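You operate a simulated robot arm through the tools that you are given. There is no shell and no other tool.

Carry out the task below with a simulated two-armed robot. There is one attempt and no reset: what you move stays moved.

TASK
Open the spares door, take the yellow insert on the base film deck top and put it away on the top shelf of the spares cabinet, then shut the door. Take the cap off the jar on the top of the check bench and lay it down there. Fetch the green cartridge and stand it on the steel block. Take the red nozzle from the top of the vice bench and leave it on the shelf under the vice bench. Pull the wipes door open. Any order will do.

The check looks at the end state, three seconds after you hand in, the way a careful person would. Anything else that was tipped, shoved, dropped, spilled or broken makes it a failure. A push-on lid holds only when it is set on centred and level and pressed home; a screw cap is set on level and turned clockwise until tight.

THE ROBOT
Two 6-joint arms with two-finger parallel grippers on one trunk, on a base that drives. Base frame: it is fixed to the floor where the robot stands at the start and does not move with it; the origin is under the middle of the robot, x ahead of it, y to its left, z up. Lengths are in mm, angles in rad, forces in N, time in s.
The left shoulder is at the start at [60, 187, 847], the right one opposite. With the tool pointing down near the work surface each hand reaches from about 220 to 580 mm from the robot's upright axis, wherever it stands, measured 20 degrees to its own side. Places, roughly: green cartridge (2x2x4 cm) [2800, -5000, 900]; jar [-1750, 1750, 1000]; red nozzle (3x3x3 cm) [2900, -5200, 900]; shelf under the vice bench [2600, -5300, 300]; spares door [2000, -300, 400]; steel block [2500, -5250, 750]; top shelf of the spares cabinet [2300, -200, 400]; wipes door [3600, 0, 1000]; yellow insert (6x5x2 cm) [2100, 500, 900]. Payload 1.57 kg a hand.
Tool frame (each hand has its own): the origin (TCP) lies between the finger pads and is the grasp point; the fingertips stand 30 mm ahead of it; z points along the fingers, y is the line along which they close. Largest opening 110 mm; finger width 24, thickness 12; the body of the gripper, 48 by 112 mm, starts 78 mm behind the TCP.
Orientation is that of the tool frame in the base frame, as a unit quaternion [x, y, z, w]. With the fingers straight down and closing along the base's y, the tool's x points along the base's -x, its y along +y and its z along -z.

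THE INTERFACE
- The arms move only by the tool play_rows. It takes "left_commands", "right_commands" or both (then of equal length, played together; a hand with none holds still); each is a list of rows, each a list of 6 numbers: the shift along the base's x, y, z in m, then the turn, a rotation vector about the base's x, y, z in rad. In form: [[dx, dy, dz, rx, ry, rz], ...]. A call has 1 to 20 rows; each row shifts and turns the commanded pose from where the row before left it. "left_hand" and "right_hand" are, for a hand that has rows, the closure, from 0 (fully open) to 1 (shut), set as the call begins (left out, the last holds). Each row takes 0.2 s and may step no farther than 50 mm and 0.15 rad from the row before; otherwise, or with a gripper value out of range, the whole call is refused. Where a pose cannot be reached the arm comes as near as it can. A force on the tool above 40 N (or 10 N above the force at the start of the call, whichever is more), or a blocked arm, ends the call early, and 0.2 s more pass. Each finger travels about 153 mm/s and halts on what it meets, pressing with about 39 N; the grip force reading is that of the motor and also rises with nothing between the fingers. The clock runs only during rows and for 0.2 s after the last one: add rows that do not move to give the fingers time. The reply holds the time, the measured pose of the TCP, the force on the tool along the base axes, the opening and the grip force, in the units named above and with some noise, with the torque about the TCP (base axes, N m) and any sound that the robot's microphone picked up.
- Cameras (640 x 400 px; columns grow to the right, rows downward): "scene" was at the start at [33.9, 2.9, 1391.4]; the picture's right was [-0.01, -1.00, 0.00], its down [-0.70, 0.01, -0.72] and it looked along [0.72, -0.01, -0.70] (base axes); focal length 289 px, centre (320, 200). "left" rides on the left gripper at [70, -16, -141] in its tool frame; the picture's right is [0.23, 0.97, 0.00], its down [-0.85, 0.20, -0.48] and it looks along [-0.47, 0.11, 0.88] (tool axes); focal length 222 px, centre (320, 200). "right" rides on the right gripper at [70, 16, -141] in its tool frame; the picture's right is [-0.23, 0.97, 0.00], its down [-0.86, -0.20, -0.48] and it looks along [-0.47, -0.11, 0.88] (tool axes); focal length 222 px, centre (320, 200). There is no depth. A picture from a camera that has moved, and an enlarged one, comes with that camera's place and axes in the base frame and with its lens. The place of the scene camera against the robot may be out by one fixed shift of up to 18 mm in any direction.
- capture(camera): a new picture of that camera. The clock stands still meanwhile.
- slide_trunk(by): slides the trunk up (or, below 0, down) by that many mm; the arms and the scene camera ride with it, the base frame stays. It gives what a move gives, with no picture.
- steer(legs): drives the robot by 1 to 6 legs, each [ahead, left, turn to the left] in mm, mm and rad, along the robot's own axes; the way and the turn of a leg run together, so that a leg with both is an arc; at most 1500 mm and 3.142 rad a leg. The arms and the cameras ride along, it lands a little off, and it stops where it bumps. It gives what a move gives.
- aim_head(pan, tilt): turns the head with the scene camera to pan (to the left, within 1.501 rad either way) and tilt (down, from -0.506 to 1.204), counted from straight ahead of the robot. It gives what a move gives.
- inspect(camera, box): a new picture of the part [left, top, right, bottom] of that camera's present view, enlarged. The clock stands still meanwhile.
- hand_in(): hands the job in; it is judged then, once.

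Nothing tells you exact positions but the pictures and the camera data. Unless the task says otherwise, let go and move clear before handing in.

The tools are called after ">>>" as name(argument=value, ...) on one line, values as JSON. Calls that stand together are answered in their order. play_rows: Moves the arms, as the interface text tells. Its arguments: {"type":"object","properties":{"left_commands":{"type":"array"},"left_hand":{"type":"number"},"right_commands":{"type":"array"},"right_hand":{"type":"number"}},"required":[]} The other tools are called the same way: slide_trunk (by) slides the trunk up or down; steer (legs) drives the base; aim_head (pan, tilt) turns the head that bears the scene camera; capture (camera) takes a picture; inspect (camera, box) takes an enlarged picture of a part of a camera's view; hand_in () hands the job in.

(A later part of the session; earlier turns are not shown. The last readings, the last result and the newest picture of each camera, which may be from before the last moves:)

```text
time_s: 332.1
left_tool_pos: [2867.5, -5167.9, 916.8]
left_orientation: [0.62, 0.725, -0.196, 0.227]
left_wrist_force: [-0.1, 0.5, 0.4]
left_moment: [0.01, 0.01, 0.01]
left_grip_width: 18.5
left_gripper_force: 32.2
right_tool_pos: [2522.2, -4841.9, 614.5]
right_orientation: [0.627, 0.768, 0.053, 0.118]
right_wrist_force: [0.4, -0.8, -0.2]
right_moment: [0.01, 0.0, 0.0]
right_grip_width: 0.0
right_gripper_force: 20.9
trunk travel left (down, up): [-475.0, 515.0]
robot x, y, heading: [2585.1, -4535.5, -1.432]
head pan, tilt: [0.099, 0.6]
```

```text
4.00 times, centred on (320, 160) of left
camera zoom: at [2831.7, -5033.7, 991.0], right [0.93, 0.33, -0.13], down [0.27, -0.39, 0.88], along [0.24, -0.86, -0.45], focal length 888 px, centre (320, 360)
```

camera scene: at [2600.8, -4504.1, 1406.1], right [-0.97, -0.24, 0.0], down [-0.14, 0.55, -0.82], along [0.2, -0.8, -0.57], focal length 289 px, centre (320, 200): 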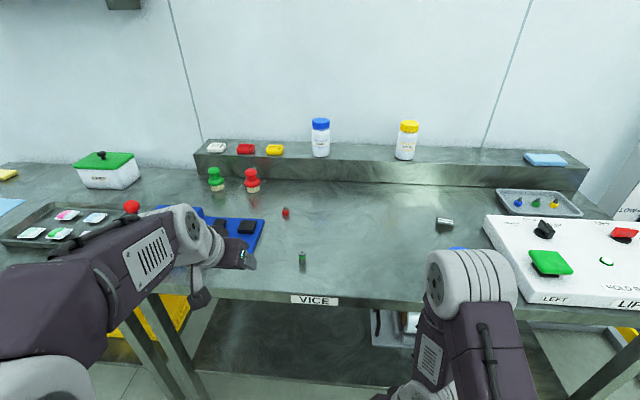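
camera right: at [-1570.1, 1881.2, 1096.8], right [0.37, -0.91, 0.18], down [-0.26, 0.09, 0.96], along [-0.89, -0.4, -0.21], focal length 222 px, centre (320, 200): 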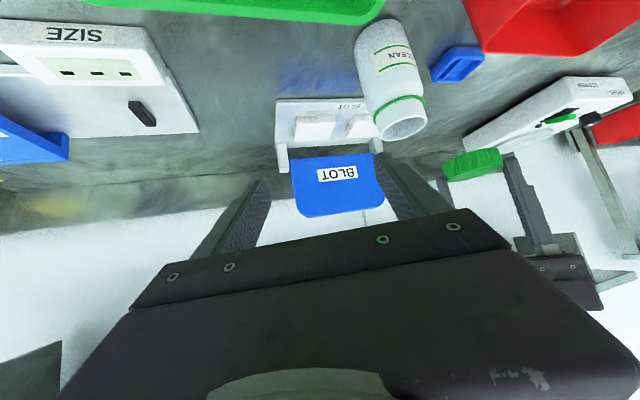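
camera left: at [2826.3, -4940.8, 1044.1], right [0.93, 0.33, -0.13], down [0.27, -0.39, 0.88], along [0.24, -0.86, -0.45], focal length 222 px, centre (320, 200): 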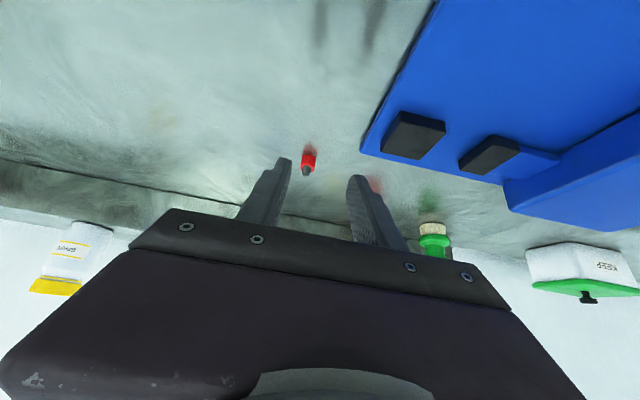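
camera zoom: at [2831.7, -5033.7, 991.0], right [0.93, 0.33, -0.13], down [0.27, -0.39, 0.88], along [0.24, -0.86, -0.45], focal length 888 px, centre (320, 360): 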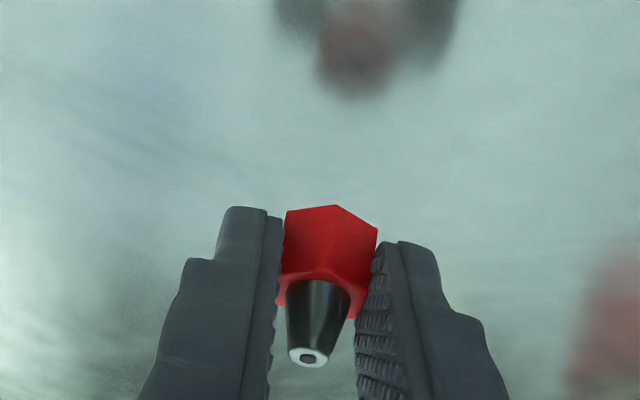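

Nozzle held upright. Lifting and backing out to look at the shelf below.

>>> play_rows(left_commands=[[0, 0, 0.015, 0, 0, 0], [0, 0, 0.015, 0, 0, 0], [0, 0, 0.015, 0, 0, 0], [0, 0, 0, 0, 0, 0]])

>>> steer(legs=[[-430, 0, 0]])

>>> aim_head(pan=0.1, tilt=0.75)

>>> capture(camera="scene")

>>> inspect(camera="left", box=[240, 110, 400, 210])

```text
time_s: 333.1
left_tool_pos: [2868.5, -5169.8, 961.4]
left_orientation: [0.621, 0.725, -0.197, 0.226]
left_wrist_force: [0.1, -0.1, -0.9]
left_moment: [0.02, 0.05, 0.01]
left_grip_width: 18.4
left_gripper_force: 33.0
right_tool_pos: [2520.9, -4842.5, 615.3]
right_orientation: [0.627, 0.768, 0.053, 0.118]
right_wrist_force: [-0.4, 0.1, -0.9]
right_moment: [0.01, 0.02, 0.02]
right_grip_width: 0.0
right_gripper_force: 20.6
trunk travel left (down, up): [-475.0, 515.0]
robot x, y, heading: [2582.1, -4531.0, -1.426]
head pan, tilt: [0.099, 0.6]
```

```text
time_s: 335.8
left_tool_pos: [2808.7, -4738.1, 961.2]
left_orientation: [0.617, 0.727, -0.196, 0.228]
left_wrist_force: [0.6, 0.5, 1.0]
left_moment: [-0.01, -0.01, 0.03]
left_grip_width: 18.2
left_gripper_force: 32.8
right_tool_pos: [2459.3, -4415.1, 615.1]
right_orientation: [0.624, 0.771, 0.053, 0.119]
right_wrist_force: [0.0, -0.1, -0.3]
right_moment: [0.01, 0.0, 0.01]
right_grip_width: 0.0
right_gripper_force: 21.2
trunk travel left (down, up): [-475.0, 515.0]
robot x, y, heading: [2517.2, -4105.5, -1.42]
head pan, tilt: [0.099, 0.6]
```

```text
time_s: 336.5
left_tool_pos: [2808.2, -4739.4, 960.7]
left_orientation: [0.617, 0.728, -0.195, 0.228]
left_wrist_force: [-0.3, 0.8, -0.2]
left_moment: [-0.03, -0.02, -0.02]
left_grip_width: 18.3
left_gripper_force: 32.9
right_tool_pos: [2459.6, -4413.9, 614.0]
right_orientation: [0.624, 0.771, 0.053, 0.118]
right_wrist_force: [1.0, -0.1, 0.7]
right_moment: [-0.02, 0.01, -0.02]
right_grip_width: 0.0
right_gripper_force: 21.4
trunk travel left (down, up): [-475.0, 515.0]
robot x, y, heading: [2516.7, -4108.2, -1.415]
head pan, tilt: [0.099, 0.75]
```

```text
taken
camera scene: at [2542.7, -4124.0, 1393.3], right [-0.97, -0.25, 0.0], down [-0.17, 0.66, -0.73], along [0.18, -0.71, -0.68], focal length 289 px, centre (320, 200)
```

scene: 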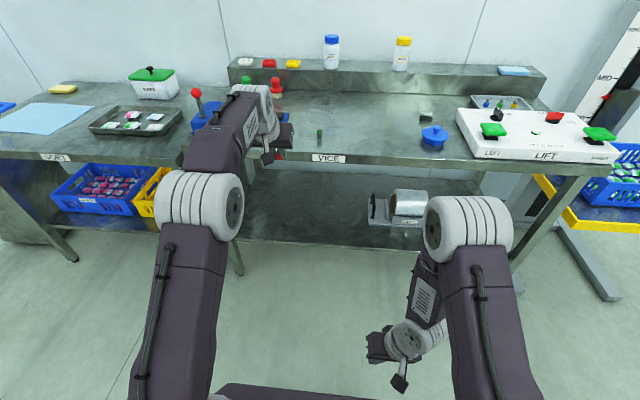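

```text
4.00 times, centred on (320, 160) of left
camera zoom: at [2771.3, -4605.4, 1036.1], right [0.93, 0.34, -0.13], down [0.27, -0.39, 0.88], along [0.25, -0.86, -0.45], focal length 888 px, centre (320, 360)
```

zoom: 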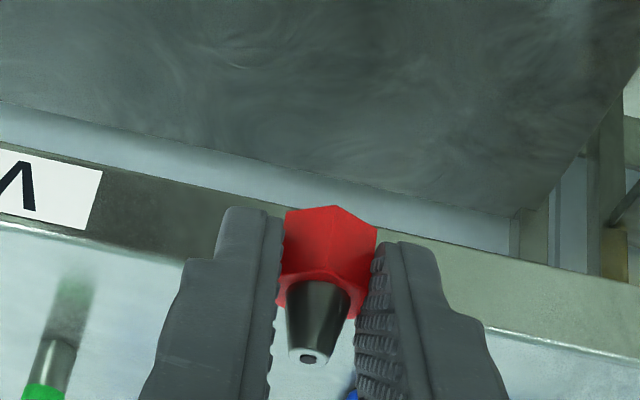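

Nozzle secure. The shelf front edge is inset under the bench; I'll lower the trunk to reach under the top and look at the shelf.

>>> slide_trunk(by=-440)

>>> aim_head(pan=0.1, tilt=0.5)

>>> capture(camera="scene")

>>> capture(camera="left")

```text
refused: -440 is not a number from -400 to 400
```

```text
time_s: 337.2
left_tool_pos: [2808.9, -4740.2, 960.9]
left_orientation: [0.617, 0.728, -0.195, 0.228]
left_wrist_force: [0.7, 0.2, -1.0]
left_moment: [0.03, -0.01, 0.0]
left_grip_width: 18.3
left_gripper_force: 33.0
right_tool_pos: [2459.4, -4415.7, 615.8]
right_orientation: [0.624, 0.771, 0.053, 0.119]
right_wrist_force: [-0.1, -0.8, 0.5]
right_moment: [-0.01, -0.03, -0.01]
right_grip_width: 0.1
right_gripper_force: 21.8
trunk travel left (down, up): [-475.0, 515.0]
robot x, y, heading: [2519.6, -4103.9, -1.418]
head pan, tilt: [0.099, 0.499]
```

```text
taken
camera scene: at [2544.7, -4131.6, 1415.1], right [-0.97, -0.25, 0.0], down [-0.12, 0.46, -0.88], along [0.22, -0.85, -0.48], focal length 289 px, centre (320, 200)
```

scene: 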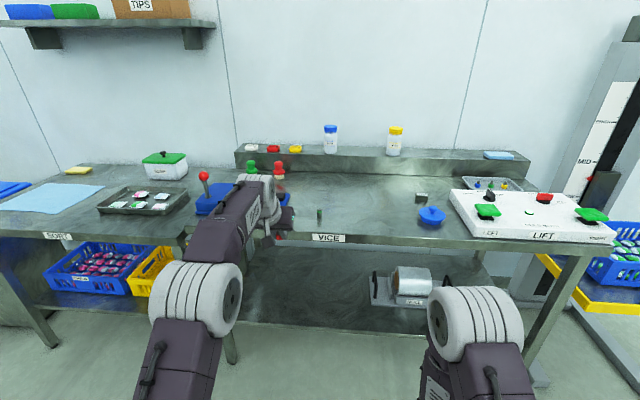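

```text
taken
camera left: at [2771.3, -4605.3, 1036.2], right [0.93, 0.34, -0.13], down [0.27, -0.39, 0.88], along [0.25, -0.86, -0.45], focal length 222 px, centre (320, 200)
```

left: 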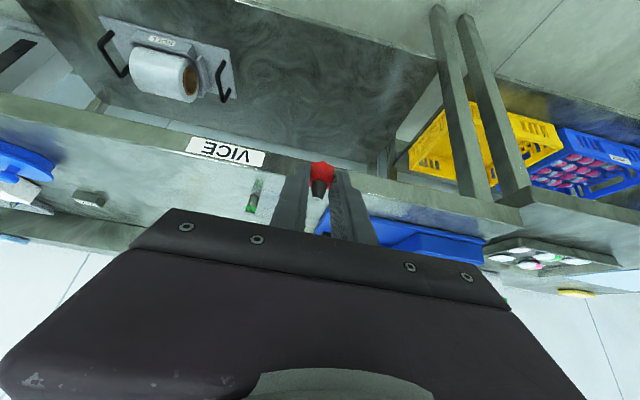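

>>> slide_trunk(by=-400)

>>> aim_head(pan=0.1, tilt=0.45)

>>> capture(camera="scene")

>>> capture(camera="left")

```text
time_s: 341.1
left_tool_pos: [2807.7, -4739.5, 561.8]
left_orientation: [0.617, 0.728, -0.195, 0.228]
left_wrist_force: [-0.5, -0.6, -0.6]
left_moment: [0.01, 0.02, 0.04]
left_grip_width: 19.9
left_gripper_force: 34.0
right_tool_pos: [2459.3, -4415.1, 214.5]
right_orientation: [0.624, 0.77, 0.054, 0.118]
right_wrist_force: [-0.7, -0.1, -0.3]
right_moment: [-0.03, 0.0, 0.0]
right_grip_width: 0.0
right_gripper_force: 21.1
trunk travel left (down, up): [-75.0, 915.0]
robot x, y, heading: [2522.2, -4108.0, -1.417]
head pan, tilt: [0.099, 0.499]
```

```text
time_s: 341.7
left_tool_pos: [2808.5, -4739.6, 560.3]
left_orientation: [0.617, 0.728, -0.195, 0.228]
left_wrist_force: [-0.3, -0.6, 0.0]
left_moment: [-0.03, 0.01, 0.01]
left_grip_width: 20.0
left_gripper_force: 33.9
right_tool_pos: [2460.3, -4415.7, 214.8]
right_orientation: [0.624, 0.77, 0.055, 0.119]
right_wrist_force: [-0.3, 1.0, -0.3]
right_moment: [-0.01, 0.03, 0.0]
right_grip_width: 0.0
right_gripper_force: 21.3
trunk travel left (down, up): [-75.0, 915.0]
robot x, y, heading: [2519.1, -4106.0, -1.419]
head pan, tilt: [0.099, 0.45]
```

```text
taken
camera scene: at [2544.9, -4132.5, 1019.7], right [-0.97, -0.25, 0.0], down [-0.11, 0.42, -0.9], along [0.23, -0.87, -0.44], focal length 289 px, centre (320, 200)
```

scene: 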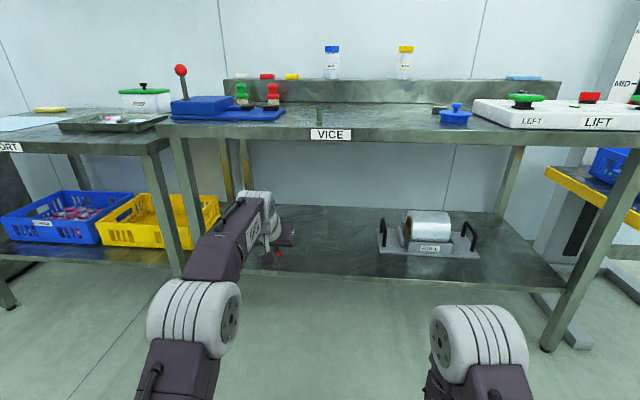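

```text
taken
camera left: at [2771.3, -4605.2, 636.2], right [0.93, 0.34, -0.13], down [0.27, -0.39, 0.88], along [0.25, -0.86, -0.45], focal length 222 px, centre (320, 200)
```

left: 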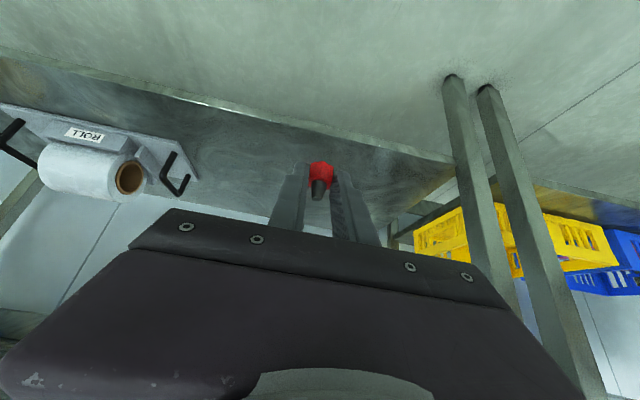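

>>> inspect(camera="left", box=[240, 110, 400, 210])

>>> inspect(camera="scene", box=[180, 180, 420, 330])

```text
4.00 times, centred on (320, 160) of left
camera zoom: at [2771.3, -4605.2, 636.2], right [0.93, 0.34, -0.13], down [0.27, -0.39, 0.88], along [0.25, -0.86, -0.45], focal length 888 px, centre (320, 360)
```

zoom: 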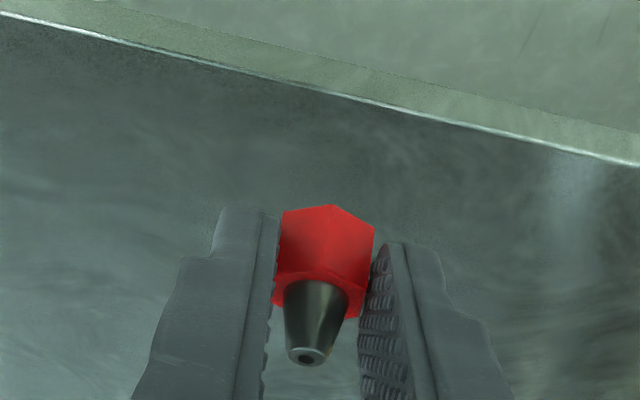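

```text
2.67 times, centred on (300, 255) of scene
camera zoom: at [2544.9, -4132.5, 1019.7], right [-0.97, -0.25, 0.0], down [-0.11, 0.42, -0.9], along [0.23, -0.87, -0.44], focal length 770 px, centre (373, 53)
```

zoom: 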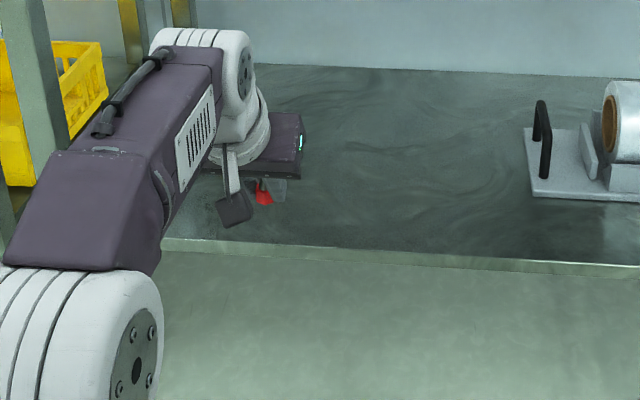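

Shelf top estimated at z≈307 with its front edge about 75 mm behind the bench edge. Lowering the hand, then driving in under the bench top.

>>> play_rows(left_commands=[[0, 0, -0.025, 0, 0, 0], [0, 0, -0.025, 0, 0, 0], [0, 0, -0.025, 0, 0, 0], [0, 0, -0.025, 0, 0, 0], [0, 0, -0.025, 0, 0, 0], [0, 0, -0.025, 0, 0, 0], [0, 0, 0, 0, 0, 0]])

>>> steer(legs=[[160, 0, 0]])

>>> capture(camera="left")

>>> capture(camera="scene")

```text
time_s: 343.3
left_tool_pos: [2808.0, -4737.4, 411.3]
left_orientation: [0.617, 0.728, -0.195, 0.228]
left_wrist_force: [0.3, -0.1, -0.1]
left_moment: [-0.01, -0.04, -0.01]
left_grip_width: 20.1
left_gripper_force: 33.4
right_tool_pos: [2458.9, -4415.0, 214.6]
right_orientation: [0.624, 0.77, 0.054, 0.118]
right_wrist_force: [-0.1, -0.1, 0.3]
right_moment: [-0.01, 0.03, 0.0]
right_grip_width: 0.0
right_gripper_force: 21.3
trunk travel left (down, up): [-75.0, 915.0]
robot x, y, heading: [2516.2, -4105.3, -1.416]
head pan, tilt: [0.099, 0.45]
```

```text
time_s: 344.7
left_tool_pos: [2830.5, -4896.5, 410.6]
left_orientation: [0.619, 0.726, -0.196, 0.228]
left_wrist_force: [0.0, -0.7, -0.3]
left_moment: [0.01, 0.05, 0.02]
left_grip_width: 20.1
left_gripper_force: 33.7
right_tool_pos: [2484.2, -4574.7, 214.0]
right_orientation: [0.625, 0.77, 0.053, 0.118]
right_wrist_force: [0.1, -0.9, 0.1]
right_moment: [0.01, -0.01, 0.01]
right_grip_width: 0.0
right_gripper_force: 21.0
trunk travel left (down, up): [-75.0, 915.0]
robot x, y, heading: [2544.9, -4266.4, -1.422]
head pan, tilt: [0.099, 0.45]
```

```text
taken
camera left: at [2794.4, -4762.5, 485.7], right [0.93, 0.34, -0.13], down [0.27, -0.39, 0.88], along [0.25, -0.86, -0.45], focal length 222 px, centre (320, 200)
```

left: 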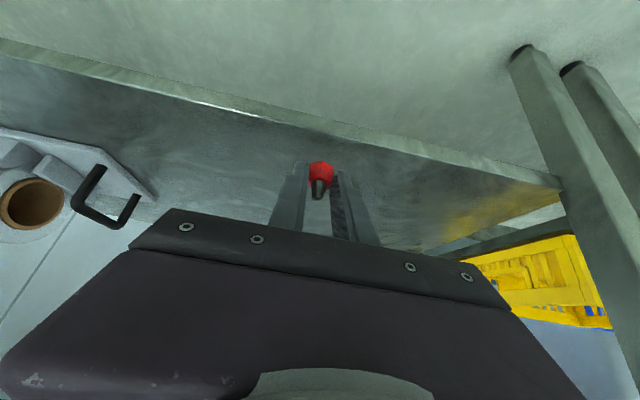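

```text
taken
camera scene: at [2569.4, -4291.3, 1019.7], right [-0.97, -0.25, 0.0], down [-0.11, 0.42, -0.9], along [0.22, -0.87, -0.44], focal length 289 px, centre (320, 200)
```

scene: 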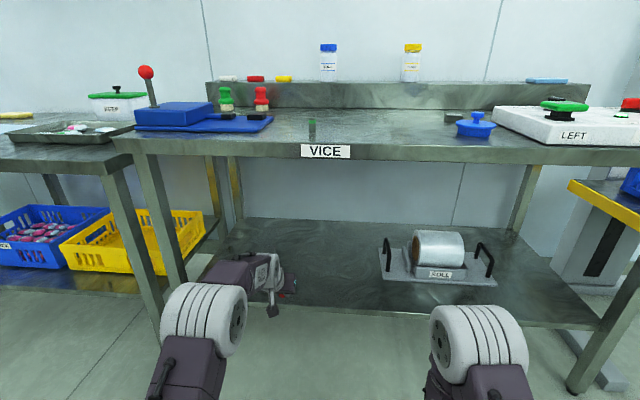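

>>> steer(legs=[[112, 0, 0]])

>>> capture(camera="left")

>>> capture(camera="scene")

```text
time_s: 345.9
left_tool_pos: [2847.3, -5009.5, 410.2]
left_orientation: [0.618, 0.726, -0.196, 0.228]
left_wrist_force: [0.8, -0.9, 0.9]
left_moment: [-0.01, -0.01, 0.02]
left_grip_width: 19.9
left_gripper_force: 33.9
right_tool_pos: [2499.5, -4686.3, 214.3]
right_orientation: [0.625, 0.77, 0.054, 0.118]
right_wrist_force: [0.1, -0.2, -0.4]
right_moment: [-0.01, 0.0, -0.01]
right_grip_width: 0.0
right_gripper_force: 21.0
trunk travel left (down, up): [-75.0, 915.0]
robot x, y, heading: [2563.0, -4376.1, -1.421]
head pan, tilt: [0.099, 0.45]
```

```text
taken
camera left: at [2810.8, -4874.4, 485.7], right [0.93, 0.34, -0.13], down [0.27, -0.39, 0.88], along [0.25, -0.86, -0.45], focal length 222 px, centre (320, 200)
```

left: 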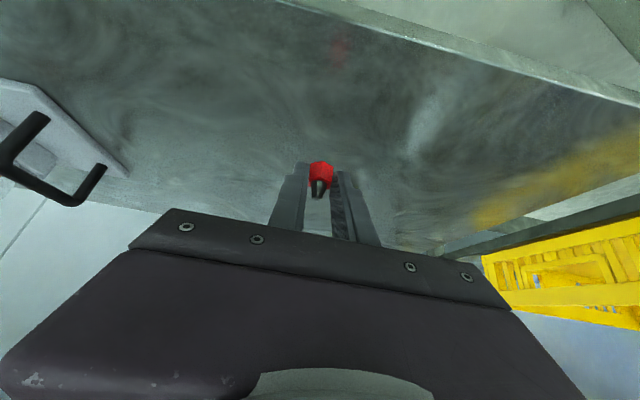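

```text
taken
camera scene: at [2586.3, -4402.9, 1019.7], right [-0.97, -0.25, 0.0], down [-0.11, 0.42, -0.9], along [0.22, -0.87, -0.44], focal length 289 px, centre (320, 200)
```

scene: 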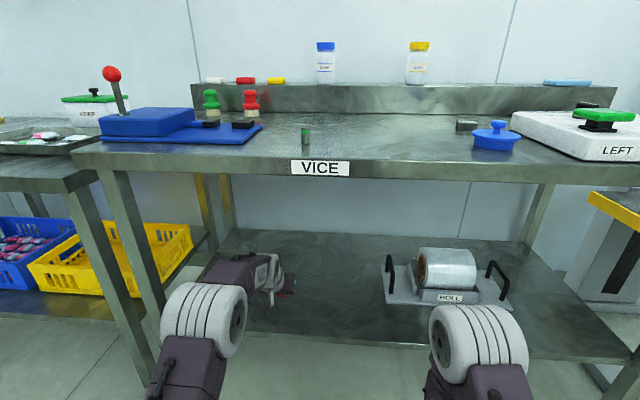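

>>> play_rows(left_commands=[[0, 0, -0.015, 0, 0, 0], [0, 0, -0.015, 0, 0, 0], [0, 0, -0.015, 0, 0, 0], [0, 0, -0.015, 0, 0, 0], [0, 0, 0, 0, 0, 0]])

>>> inspect(camera="left", box=[240, 60, 400, 210])

```text
time_s: 347.1
left_tool_pos: [2846.8, -5009.3, 349.7]
left_orientation: [0.618, 0.726, -0.196, 0.227]
left_wrist_force: [-0.1, -0.7, 0.2]
left_moment: [0.0, -0.02, -0.01]
left_grip_width: 19.7
left_gripper_force: 33.8
right_tool_pos: [2500.7, -4685.8, 214.9]
right_orientation: [0.626, 0.769, 0.054, 0.119]
right_wrist_force: [-0.1, 0.3, 0.8]
right_moment: [-0.02, 0.01, 0.04]
right_grip_width: 0.1
right_gripper_force: 21.8
trunk travel left (down, up): [-75.0, 915.0]
robot x, y, heading: [2556.4, -4376.7, -1.423]
head pan, tilt: [0.099, 0.45]
```

```text
2.67 times, centred on (320, 135) of left
camera zoom: at [2811.1, -4875.0, 425.5], right [0.93, 0.34, -0.13], down [0.27, -0.39, 0.88], along [0.25, -0.86, -0.45], focal length 592 px, centre (320, 373)
```

zoom: 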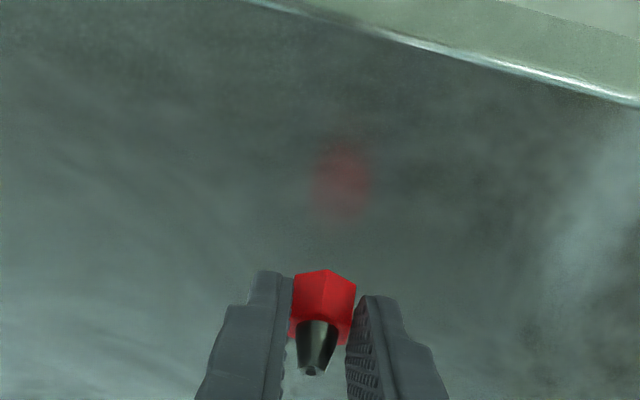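

>>> play_rows(left_commands=[[0, 0, -0.003, 0, 0, 0], [0, 0, -0.003, 0, 0, 0], [0, 0, 0, 0, 0, 0]])

>>> play_rows(left_commands=[[0, 0, -0.002, 0, 0, 0], [0, 0, -0.002, 0, 0, 0], [0, 0, 0, 0, 0, 0]])

>>> inspect(camera="left", box=[240, 60, 400, 210])

```text
time_s: 347.9
left_tool_pos: [2846.7, -5009.9, 344.1]
left_orientation: [0.618, 0.727, -0.196, 0.228]
left_wrist_force: [-0.3, -0.5, -0.1]
left_moment: [0.0, 0.04, 0.02]
left_grip_width: 19.8
left_gripper_force: 33.9
right_tool_pos: [2501.2, -4685.5, 215.0]
right_orientation: [0.625, 0.77, 0.053, 0.118]
right_wrist_force: [-0.6, -0.1, 0.5]
right_moment: [-0.01, -0.02, 0.03]
right_grip_width: 0.1
right_gripper_force: 21.0
trunk travel left (down, up): [-75.0, 915.0]
robot x, y, heading: [2558.8, -4376.0, -1.423]
head pan, tilt: [0.099, 0.45]
```

```text
time_s: 348.7
left_tool_pos: [2846.5, -5008.1, 340.5]
left_orientation: [0.618, 0.727, -0.195, 0.228]
left_wrist_force: [-0.4, -0.3, -0.5]
left_moment: [0.01, -0.02, 0.01]
left_grip_width: 19.9
left_gripper_force: 33.7
right_tool_pos: [2500.4, -4685.7, 215.4]
right_orientation: [0.625, 0.77, 0.054, 0.118]
right_wrist_force: [0.6, -0.2, -0.4]
right_moment: [0.02, 0.02, 0.01]
right_grip_width: 0.1
right_gripper_force: 20.9
trunk travel left (down, up): [-75.0, 915.0]
robot x, y, heading: [2559.7, -4379.2, -1.419]
head pan, tilt: [0.099, 0.45]
```

```text
2.67 times, centred on (320, 135) of left
camera zoom: at [2810.6, -4874.5, 416.0], right [0.93, 0.34, -0.13], down [0.27, -0.39, 0.88], along [0.25, -0.86, -0.45], focal length 592 px, centre (320, 373)
```

zoom: 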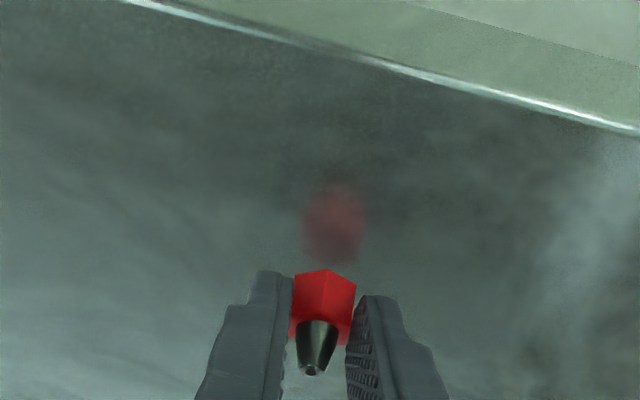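

>>> play_rows(left_commands=[[0, 0, -0.0015, 0, 0, 0], [0, 0, -0.001, 0, 0, 0], [0, 0, 0, 0, 0, 0]])

>>> play_rows(left_commands=[[0, 0, -0.0015, 0, 0, 0], [0, 0, 0, 0, 0, 0]])

>>> inspect(camera="left", box=[240, 60, 400, 210])

```text
time_s: 349.5
left_tool_pos: [2847.3, -5008.1, 338.0]
left_orientation: [0.618, 0.727, -0.196, 0.227]
left_wrist_force: [-0.1, 0.0, -0.6]
left_moment: [0.01, -0.02, -0.01]
left_grip_width: 20.1
left_gripper_force: 33.6
right_tool_pos: [2499.7, -4685.7, 214.3]
right_orientation: [0.625, 0.769, 0.054, 0.119]
right_wrist_force: [0.3, -0.8, -0.2]
right_moment: [-0.01, -0.04, 0.01]
right_grip_width: 0.0
right_gripper_force: 22.1
trunk travel left (down, up): [-75.0, 915.0]
robot x, y, heading: [2561.4, -4379.1, -1.421]
head pan, tilt: [0.099, 0.45]
```

```text
time_s: 350.1
left_tool_pos: [2847.7, -5007.7, 337.0]
left_orientation: [0.618, 0.727, -0.195, 0.227]
left_wrist_force: [0.0, 0.1, 0.4]
left_moment: [-0.02, 0.01, 0.01]
left_grip_width: 19.8
left_gripper_force: 33.4
right_tool_pos: [2500.4, -4685.1, 215.0]
right_orientation: [0.626, 0.769, 0.054, 0.118]
right_wrist_force: [0.0, 0.1, -0.4]
right_moment: [0.0, 0.01, -0.02]
right_grip_width: 0.0
right_gripper_force: 21.7
trunk travel left (down, up): [-75.0, 915.0]
robot x, y, heading: [2560.4, -4377.7, -1.422]
head pan, tilt: [0.099, 0.45]
```

```text
2.67 times, centred on (320, 135) of left
camera zoom: at [2811.2, -4874.3, 412.5], right [0.93, 0.34, -0.13], down [0.27, -0.39, 0.88], along [0.25, -0.86, -0.45], focal length 592 px, centre (320, 373)
```

zoom: 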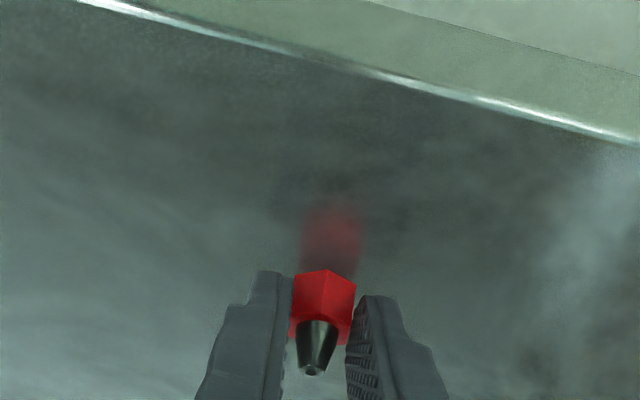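

>>> play_rows(left_commands=[[0, 0, -0.0012, 0, 0, 0], [0, 0, 0, 0, 0, 0]])

>>> play_rows(left_commands=[[0, 0, -0.0012, 0, 0, 0], [0, 0, 0, 0, 0, 0]])

>>> play_rows(left_commands=[[0, 0, -0.0012, 0, 0, 0], [0, 0, 0, 0, 0, 0]])

```text
time_s: 350.7
left_tool_pos: [2848.8, -5008.2, 336.7]
left_orientation: [0.618, 0.726, -0.196, 0.227]
left_wrist_force: [0.4, -0.6, -0.7]
left_moment: [0.04, 0.04, -0.01]
left_grip_width: 19.9
left_gripper_force: 33.5
right_tool_pos: [2500.5, -4685.8, 215.2]
right_orientation: [0.626, 0.769, 0.053, 0.118]
right_wrist_force: [0.3, -0.5, 0.3]
right_moment: [0.0, 0.0, -0.02]
right_grip_width: 0.1
right_gripper_force: 21.4
trunk travel left (down, up): [-75.0, 915.0]
robot x, y, heading: [2560.6, -4373.8, -1.425]
head pan, tilt: [0.099, 0.45]
```

```text
time_s: 351.3
left_tool_pos: [2846.6, -5008.4, 334.7]
left_orientation: [0.618, 0.727, -0.195, 0.228]
left_wrist_force: [0.3, 0.4, -0.2]
left_moment: [-0.02, -0.01, -0.01]
left_grip_width: 19.7
left_gripper_force: 33.5
right_tool_pos: [2500.0, -4685.8, 214.8]
right_orientation: [0.626, 0.769, 0.054, 0.118]
right_wrist_force: [0.1, -0.4, 0.6]
right_moment: [0.01, 0.01, 0.02]
right_grip_width: 0.0
right_gripper_force: 21.1
trunk travel left (down, up): [-75.0, 915.0]
robot x, y, heading: [2558.7, -4378.6, -1.419]
head pan, tilt: [0.099, 0.45]
```

```text
time_s: 351.9
left_tool_pos: [2847.5, -5008.2, 333.3]
left_orientation: [0.618, 0.726, -0.196, 0.228]
left_wrist_force: [0.3, 0.0, -0.5]
left_moment: [0.05, -0.01, -0.01]
left_grip_width: 20.1
left_gripper_force: 33.8
right_tool_pos: [2500.4, -4685.7, 214.2]
right_orientation: [0.625, 0.77, 0.054, 0.118]
right_wrist_force: [-0.3, 0.1, -0.3]
right_moment: [0.0, -0.04, -0.01]
right_grip_width: 0.0
right_gripper_force: 21.7
trunk travel left (down, up): [-75.0, 915.0]
robot x, y, heading: [2562.8, -4374.6, -1.422]
head pan, tilt: [0.099, 0.45]
```

>>> inspect(camera="left", box=[280, 120, 360, 200])

>>> play_rows(left_commands=[[0, 0, -0.0012, 0, 0, 0], [0, 0, 0, 0, 0, 0]])

>>> play_rows(left_commands=[[0, 0, -0.0012, 0, 0, 0], [0, 0, 0, 0, 0, 0]])

>>> inspect(camera="left", box=[280, 120, 360, 200])

```text
5.00 times, centred on (320, 160) of left
camera zoom: at [2811.0, -4874.6, 408.3], right [0.93, 0.34, -0.13], down [0.27, -0.39, 0.88], along [0.25, -0.86, -0.45], focal length 1111 px, centre (320, 400)
```

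zoom: 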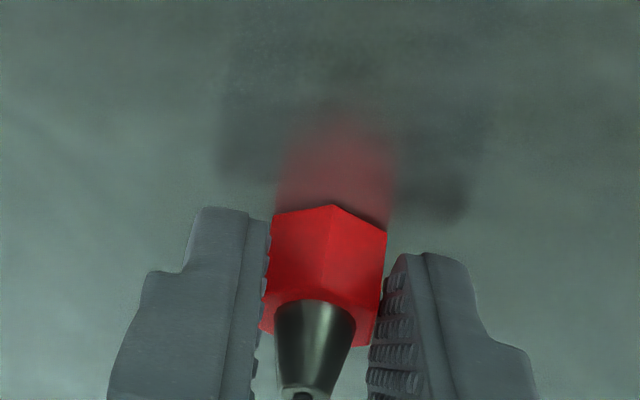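

```text
time_s: 352.5
left_tool_pos: [2846.8, -5009.1, 332.9]
left_orientation: [0.618, 0.726, -0.196, 0.228]
left_wrist_force: [-1.0, 0.3, 2.2]
left_moment: [-0.02, 0.04, -0.01]
left_grip_width: 19.9
left_gripper_force: 33.3
right_tool_pos: [2499.8, -4685.9, 214.9]
right_orientation: [0.626, 0.769, 0.054, 0.118]
right_wrist_force: [0.3, 1.0, -0.1]
right_moment: [0.01, -0.03, -0.02]
right_grip_width: 0.0
right_gripper_force: 21.4
trunk travel left (down, up): [-75.0, 915.0]
robot x, y, heading: [2559.9, -4375.2, -1.421]
head pan, tilt: [0.099, 0.45]
```

```text
time_s: 353.1
left_tool_pos: [2848.0, -5008.0, 332.2]
left_orientation: [0.617, 0.727, -0.196, 0.23]
left_wrist_force: [-0.4, 1.1, 7.5]
left_moment: [-0.1, 0.01, 0.0]
left_grip_width: 19.9
left_gripper_force: 33.6
right_tool_pos: [2500.2, -4685.3, 215.2]
right_orientation: [0.626, 0.769, 0.053, 0.12]
right_wrist_force: [0.0, 0.3, 0.2]
right_moment: [-0.01, 0.0, -0.01]
right_grip_width: 0.0
right_gripper_force: 22.0
trunk travel left (down, up): [-75.0, 915.0]
robot x, y, heading: [2556.8, -4377.0, -1.416]
head pan, tilt: [0.099, 0.45]
```

```text
5.00 times, centred on (320, 160) of left
camera zoom: at [2811.1, -4874.5, 407.1], right [0.93, 0.34, -0.13], down [0.27, -0.39, 0.88], along [0.25, -0.86, -0.45], focal length 1111 px, centre (320, 400)
```

zoom: 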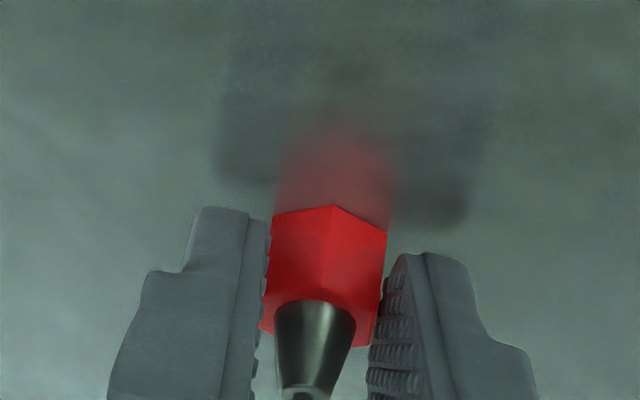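

Contact with the shelf (7.5 N). Releasing the nozzle and withdrawing.

>>> play_rows(left_commands=[[0, 0, 0.0005, 0, 0, 0], [0, 0, 0, 0, 0, 0]], left_hand=0.6)

>>> inspect(camera="left", box=[240, 60, 400, 210])

>>> play_rows(left_commands=[[-0.0015, 0.01, 0.014, 0, 0, 0], [-0.0015, 0.01, 0.014, 0, 0, 0], [-0.0015, 0.01, 0.014, 0, 0, 0], [-0.0015, 0.01, 0.014, 0, 0, 0], [0, 0, 0, 0, 0, 0]])

>>> inspect(camera="left", box=[240, 60, 400, 210])

```text
time_s: 353.7
left_tool_pos: [2846.9, -5009.7, 332.3]
left_orientation: [0.618, 0.726, -0.196, 0.228]
left_wrist_force: [-1.4, -1.0, 1.5]
left_moment: [0.16, -0.1, 0.08]
left_grip_width: 40.0
left_gripper_force: 0.1
right_tool_pos: [2500.1, -4684.7, 214.6]
right_orientation: [0.626, 0.769, 0.054, 0.118]
right_wrist_force: [0.2, -0.5, 0.4]
right_moment: [0.0, 0.01, 0.0]
right_grip_width: 0.2
right_gripper_force: 21.3
trunk travel left (down, up): [-75.0, 915.0]
robot x, y, heading: [2560.9, -4378.7, -1.424]
head pan, tilt: [0.099, 0.45]
```

```text
2.67 times, centred on (320, 135) of left
camera zoom: at [2810.7, -4874.3, 406.7], right [0.93, 0.34, -0.13], down [0.27, -0.39, 0.88], along [0.25, -0.86, -0.45], focal length 592 px, centre (320, 373)
```

zoom: 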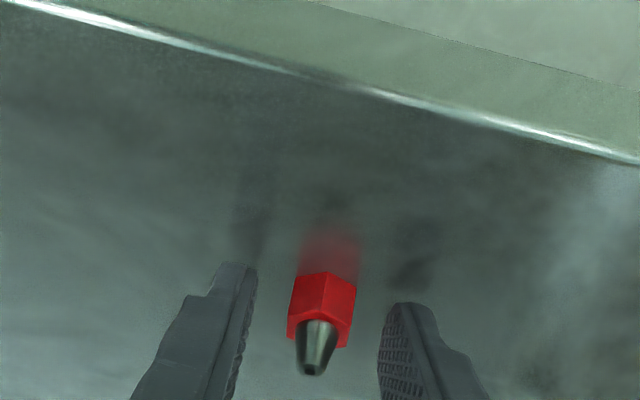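

```text
time_s: 354.9
left_tool_pos: [2841.2, -4968.1, 386.3]
left_orientation: [0.618, 0.727, -0.195, 0.227]
left_wrist_force: [0.0, -0.9, 0.2]
left_moment: [0.0, 0.01, -0.04]
left_grip_width: 43.9
left_gripper_force: 0.1
right_tool_pos: [2501.3, -4685.4, 214.1]
right_orientation: [0.625, 0.769, 0.054, 0.119]
right_wrist_force: [-0.3, 0.4, -1.0]
right_moment: [0.0, 0.03, 0.01]
right_grip_width: 0.0
right_gripper_force: 21.4
trunk travel left (down, up): [-75.0, 915.0]
robot x, y, heading: [2562.5, -4379.2, -1.419]
head pan, tilt: [0.099, 0.45]
```

```text
2.67 times, centred on (320, 135) of left
camera zoom: at [2805.3, -4834.2, 462.3], right [0.93, 0.34, -0.13], down [0.27, -0.39, 0.88], along [0.25, -0.86, -0.45], focal length 592 px, centre (320, 373)
```

zoom: 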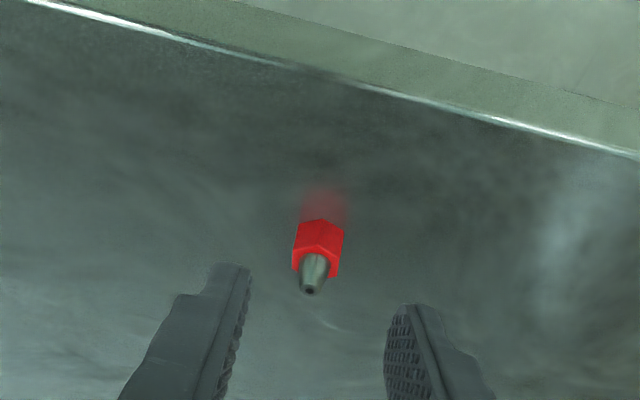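

The nozzle stands upright on the shelf. Backing out, raising the trunk, then going for the green cartridge.

>>> steer(legs=[[-320, 0, 0]])

>>> slide_trunk(by=400)

>>> play_rows(left_commands=[[0, 0, 0.035, 0, 0, 0], [0, 0, 0.035, 0, 0, 0], [0, 0, 0.035, 0, 0, 0], [0, 0, 0.035, 0, 0, 0], [0, 0, 0.035, 0, 0, 0], [0, 0, 0.02, 0, 0, 0], [0, 0, 0, 0, 0, 0]], left_hand=0.5)

>>> aim_head(pan=0, tilt=0.55)

>>> capture(camera="scene")

>>> capture(camera="left")

```text
time_s: 357.1
left_tool_pos: [2793.3, -4654.3, 386.3]
left_orientation: [0.62, 0.725, -0.196, 0.227]
left_wrist_force: [0.1, 0.1, 0.0]
left_moment: [0.03, 0.01, -0.02]
left_grip_width: 44.0
left_gripper_force: 0.1
right_tool_pos: [2451.6, -4369.1, 214.4]
right_orientation: [0.627, 0.768, 0.054, 0.119]
right_wrist_force: [0.3, 0.8, -0.4]
right_moment: [-0.02, 0.0, 0.02]
right_grip_width: 0.1
right_gripper_force: 21.6
trunk travel left (down, up): [-75.0, 915.0]
robot x, y, heading: [2511.7, -4063.0, -1.422]
head pan, tilt: [0.099, 0.45]
```

```text
time_s: 360.9
left_tool_pos: [2791.2, -4654.2, 787.4]
left_orientation: [0.619, 0.726, -0.196, 0.227]
left_wrist_force: [0.9, 0.4, -0.4]
left_moment: [0.04, -0.02, -0.01]
left_grip_width: 44.2
left_gripper_force: 0.0
right_tool_pos: [2452.0, -4369.9, 615.1]
right_orientation: [0.627, 0.768, 0.053, 0.119]
right_wrist_force: [-0.3, 0.6, 0.1]
right_moment: [-0.03, -0.04, 0.02]
right_grip_width: 0.0
right_gripper_force: 21.3
trunk travel left (down, up): [-475.0, 515.0]
robot x, y, heading: [2514.2, -4063.1, -1.428]
head pan, tilt: [0.099, 0.45]
```

```text
time_s: 362.5
left_tool_pos: [2791.9, -4652.5, 983.2]
left_orientation: [0.619, 0.726, -0.195, 0.227]
left_wrist_force: [1.1, 1.2, 0.6]
left_moment: [0.0, -0.01, 0.0]
left_grip_width: 55.0
left_gripper_force: 0.1
right_tool_pos: [2451.1, -4369.7, 615.1]
right_orientation: [0.627, 0.768, 0.052, 0.118]
right_wrist_force: [-0.4, -0.2, -0.2]
right_moment: [0.01, 0.03, 0.0]
right_grip_width: 0.0
right_gripper_force: 21.5
trunk travel left (down, up): [-475.0, 515.0]
robot x, y, heading: [2513.2, -4062.7, -1.421]
head pan, tilt: [0.099, 0.45]
```

```text
time_s: 363.1
left_tool_pos: [2792.0, -4653.1, 982.4]
left_orientation: [0.62, 0.725, -0.197, 0.227]
left_wrist_force: [0.4, -0.1, -0.7]
left_moment: [-0.01, -0.04, 0.01]
left_grip_width: 55.0
left_gripper_force: 0.0
right_tool_pos: [2452.0, -4369.8, 615.0]
right_orientation: [0.627, 0.768, 0.053, 0.119]
right_wrist_force: [-0.6, -0.7, 1.0]
right_moment: [0.03, 0.01, -0.03]
right_grip_width: 0.0
right_gripper_force: 21.2
trunk travel left (down, up): [-475.0, 515.0]
robot x, y, heading: [2511.5, -4064.1, -1.424]
head pan, tilt: [0.0, 0.55]
```

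```text
taken
camera scene: at [2529.7, -4087.3, 1410.7], right [-0.99, -0.15, 0.0], down [-0.08, 0.52, -0.85], along [0.13, -0.84, -0.52], focal length 289 px, centre (320, 200)
```

scene: 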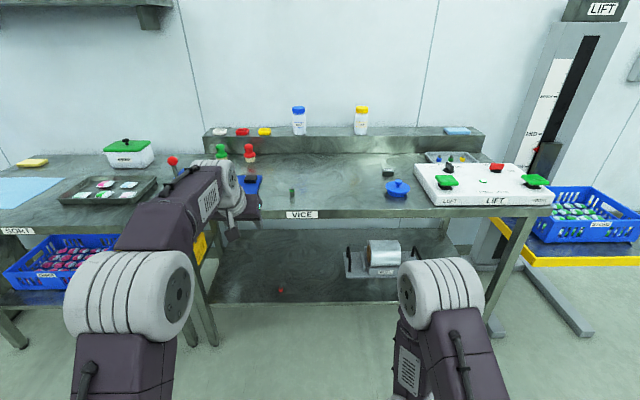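

```text
taken
camera left: at [2756.2, -4518.1, 1057.4], right [0.93, 0.34, -0.13], down [0.27, -0.39, 0.88], along [0.24, -0.86, -0.45], focal length 222 px, centre (320, 200)
```

left: 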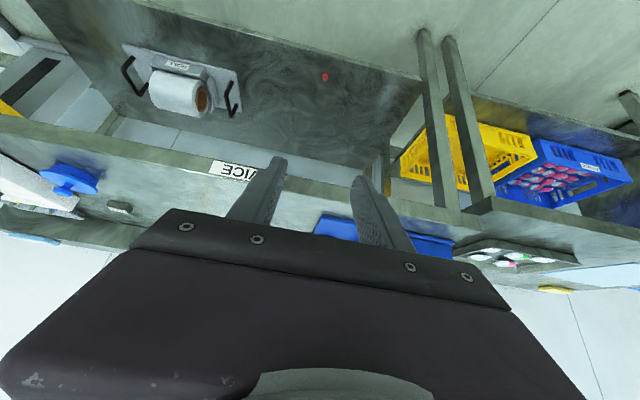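

>>> steer(legs=[[170, -72, 0]])

>>> capture(camera="left")

>>> inspect(camera="left", box=[240, 110, 400, 235])

>>> inspect(camera="scene", box=[240, 150, 480, 300])

```text
time_s: 364.7
left_tool_pos: [2745.6, -4829.1, 981.4]
left_orientation: [0.62, 0.725, -0.197, 0.227]
left_wrist_force: [-0.4, -0.1, -0.2]
left_moment: [0.05, -0.01, 0.02]
left_grip_width: 55.0
left_gripper_force: 0.0
right_tool_pos: [2404.8, -4546.7, 614.4]
right_orientation: [0.627, 0.768, 0.053, 0.118]
right_wrist_force: [0.4, -1.4, 0.6]
right_moment: [0.0, -0.01, 0.0]
right_grip_width: 0.0
right_gripper_force: 21.0
trunk travel left (down, up): [-475.0, 515.0]
robot x, y, heading: [2463.6, -4238.7, -1.427]
head pan, tilt: [0.0, 0.55]
```

```text
taken
camera left: at [2710.2, -4694.8, 1057.1], right [0.93, 0.34, -0.13], down [0.27, -0.39, 0.88], along [0.24, -0.86, -0.45], focal length 222 px, centre (320, 200)
```

left: 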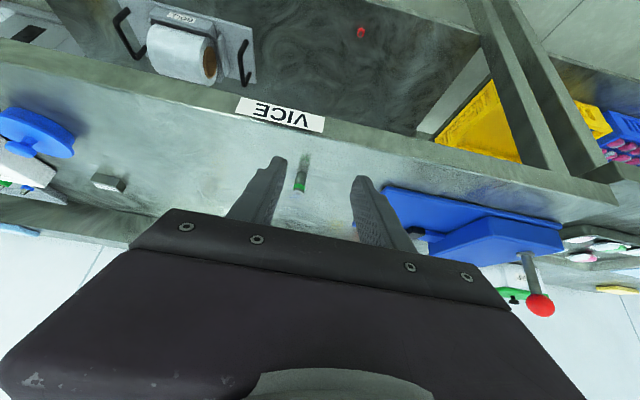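

```text
3.20 times, centred on (320, 172) of left
camera zoom: at [2710.2, -4694.8, 1057.1], right [0.93, 0.34, -0.13], down [0.27, -0.39, 0.88], along [0.24, -0.86, -0.45], focal length 711 px, centre (320, 288)
```

zoom: 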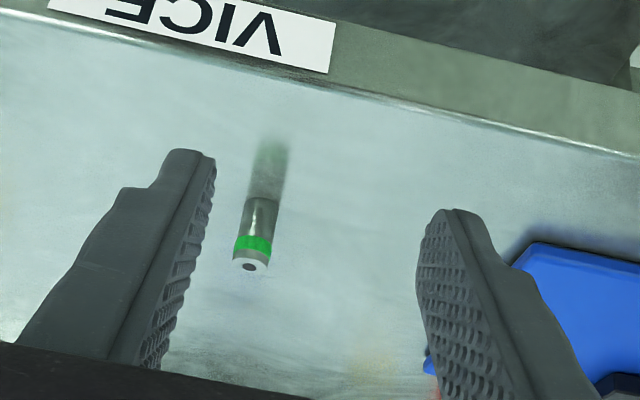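

```text
2.67 times, centred on (360, 225) of scene
camera zoom: at [2483.9, -4264.2, 1410.6], right [-0.99, -0.15, 0.0], down [-0.08, 0.52, -0.85], along [0.12, -0.84, -0.52], focal length 770 px, centre (213, 133)
```

zoom: 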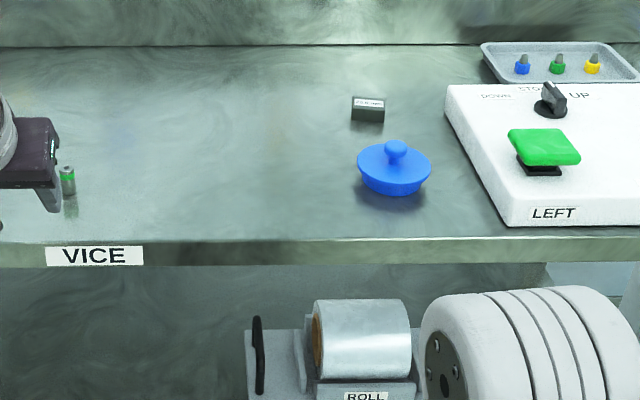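

>>> steer(legs=[[90, 0, 0]])

>>> play_rows(left_commands=[[-0.002, -0.011, -0.016, 0, 0, 0], [-0.002, -0.011, -0.016, 0, 0, 0], [-0.002, -0.011, -0.014, 0, 0, 0], [0, 0, 0, 0, 0, 0]], left_hand=0.5)

>>> inspect(camera="left", box=[240, 110, 400, 235])

```text
time_s: 365.8
left_tool_pos: [2759.7, -4919.4, 983.0]
left_orientation: [0.62, 0.724, -0.197, 0.228]
left_wrist_force: [0.4, 0.0, -0.7]
left_moment: [0.03, 0.0, 0.0]
left_grip_width: 55.0
left_gripper_force: 0.1
right_tool_pos: [2419.6, -4635.3, 613.7]
right_orientation: [0.627, 0.768, 0.054, 0.118]
right_wrist_force: [-0.9, -0.3, -0.8]
right_moment: [0.01, -0.02, -0.01]
right_grip_width: 0.0
right_gripper_force: 21.2
trunk travel left (down, up): [-475.0, 515.0]
robot x, y, heading: [2481.3, -4329.2, -1.423]
head pan, tilt: [0.0, 0.55]
```

```text
time_s: 366.8
left_tool_pos: [2754.5, -4952.6, 935.1]
left_orientation: [0.619, 0.725, -0.196, 0.228]
left_wrist_force: [-0.4, 0.1, 0.6]
left_moment: [0.02, -0.02, -0.01]
left_grip_width: 54.9
left_gripper_force: 0.1
right_tool_pos: [2420.1, -4635.9, 615.2]
right_orientation: [0.628, 0.767, 0.053, 0.118]
right_wrist_force: [0.6, 1.0, 0.4]
right_moment: [0.01, 0.05, -0.02]
right_grip_width: 0.2
right_gripper_force: 21.4
trunk travel left (down, up): [-475.0, 515.0]
robot x, y, heading: [2480.3, -4326.2, -1.424]
head pan, tilt: [0.0, 0.55]
```

```text
3.20 times, centred on (320, 172) of left
camera zoom: at [2717.4, -4817.8, 1011.2], right [0.93, 0.34, -0.13], down [0.27, -0.39, 0.88], along [0.24, -0.86, -0.45], focal length 711 px, centre (320, 288)
```

zoom: 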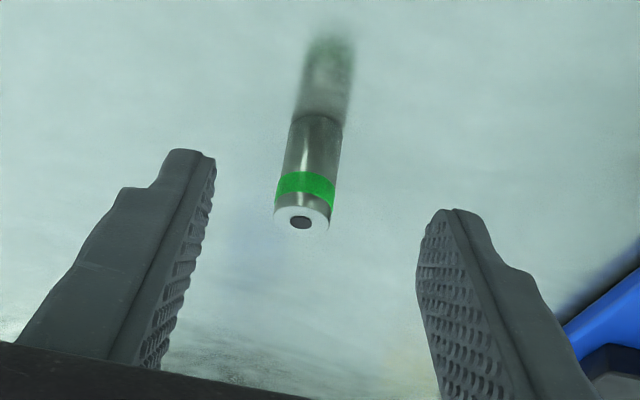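

>>> play_rows(left_commands=[[0.001, -0.0142, -0.0165, 0, 0, 0], [0.001, -0.0142, -0.0165, 0, 0, 0], [0, 0, 0, 0, 0, 0]])

>>> inspect(camera="left", box=[240, 110, 400, 235])

```text
time_s: 367.6
left_tool_pos: [2754.6, -4979.9, 903.7]
left_orientation: [0.62, 0.725, -0.196, 0.227]
left_wrist_force: [0.5, 0.9, -0.2]
left_moment: [-0.02, -0.01, 0.02]
left_grip_width: 55.0
left_gripper_force: 0.0
right_tool_pos: [2419.0, -4636.1, 614.7]
right_orientation: [0.627, 0.768, 0.053, 0.119]
right_wrist_force: [0.4, 0.5, -0.4]
right_moment: [-0.01, 0.0, 0.0]
right_grip_width: 0.0
right_gripper_force: 21.7
trunk travel left (down, up): [-475.0, 515.0]
robot x, y, heading: [2479.4, -4330.0, -1.422]
head pan, tilt: [0.0, 0.55]
```

```text
3.20 times, centred on (320, 172) of left
camera zoom: at [2718.4, -4845.2, 979.3], right [0.93, 0.33, -0.13], down [0.27, -0.39, 0.88], along [0.24, -0.86, -0.45], focal length 711 px, centre (320, 288)
```

zoom: 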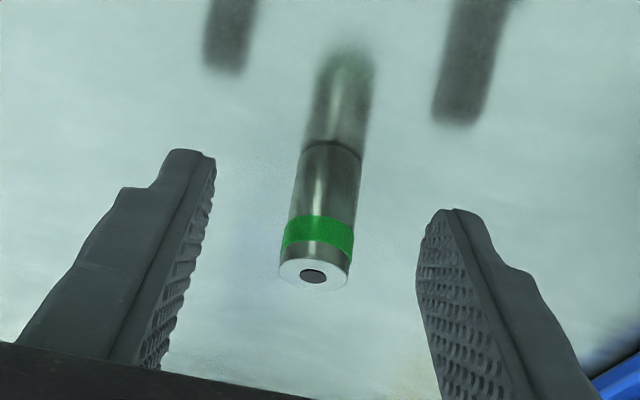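

>>> play_rows(left_commands=[[0, 0, 0, 0, 0, 0], [0, 0, 0, 0, 0, 0], [0, 0, 0, 0, 0, 0]], left_hand=1)

>>> inspect(camera="left", box=[240, 110, 400, 235])

>>> play_rows(left_commands=[[0, 0, 0.004, 0, 0, 0], [0, 0, 0.008, 0, 0, 0], [0, 0, 0.01, 0, 0, 0], [0, 0, 0, 0, 0, 0]])

>>> inspect(camera="left", box=[240, 110, 400, 235])

```text
time_s: 368.4
left_tool_pos: [2755.3, -4980.5, 903.9]
left_orientation: [0.62, 0.725, -0.196, 0.226]
left_wrist_force: [0.7, -0.7, -0.4]
left_moment: [0.03, 0.01, -0.01]
left_grip_width: 16.4
left_gripper_force: 31.9
right_tool_pos: [2420.7, -4636.2, 614.3]
right_orientation: [0.628, 0.767, 0.053, 0.119]
right_wrist_force: [-0.6, -0.7, 0.4]
right_moment: [-0.02, 0.0, -0.02]
right_grip_width: 0.2
right_gripper_force: 21.4
trunk travel left (down, up): [-475.0, 515.0]
robot x, y, heading: [2480.3, -4328.0, -1.424]
head pan, tilt: [0.0, 0.55]
```

```text
3.20 times, centred on (320, 172) of left
camera zoom: at [2718.5, -4845.4, 979.2], right [0.93, 0.34, -0.13], down [0.27, -0.39, 0.88], along [0.24, -0.86, -0.45], focal length 711 px, centre (320, 288)
```

zoom: 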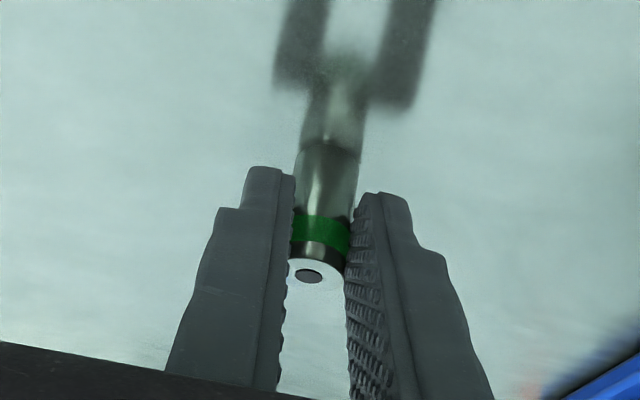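

```text
time_s: 369.4
left_tool_pos: [2756.9, -4980.2, 925.3]
left_orientation: [0.619, 0.726, -0.196, 0.227]
left_wrist_force: [-0.5, -1.0, -0.2]
left_moment: [0.01, 0.0, -0.01]
left_grip_width: 16.5
left_gripper_force: 31.9
right_tool_pos: [2419.8, -4635.1, 614.2]
right_orientation: [0.628, 0.767, 0.053, 0.118]
right_wrist_force: [0.3, 1.3, 0.4]
right_moment: [0.0, -0.02, 0.01]
right_grip_width: 0.0
right_gripper_force: 21.6
trunk travel left (down, up): [-475.0, 515.0]
robot x, y, heading: [2479.5, -4328.2, -1.422]
head pan, tilt: [0.0, 0.55]
```

```text
3.20 times, centred on (320, 172) of left
camera zoom: at [2719.4, -4845.6, 1000.8], right [0.93, 0.34, -0.13], down [0.27, -0.39, 0.88], along [0.24, -0.86, -0.45], focal length 711 px, centre (320, 288)
```

zoom: 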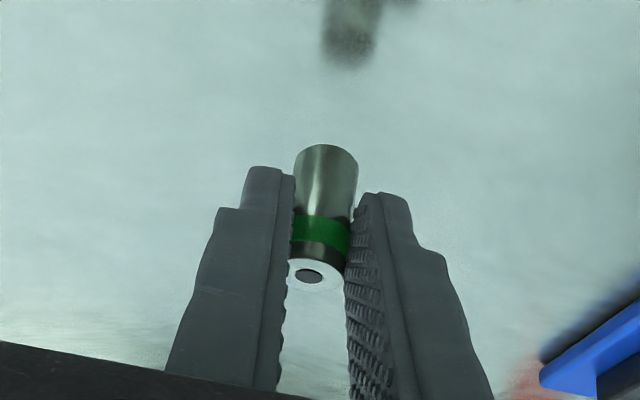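

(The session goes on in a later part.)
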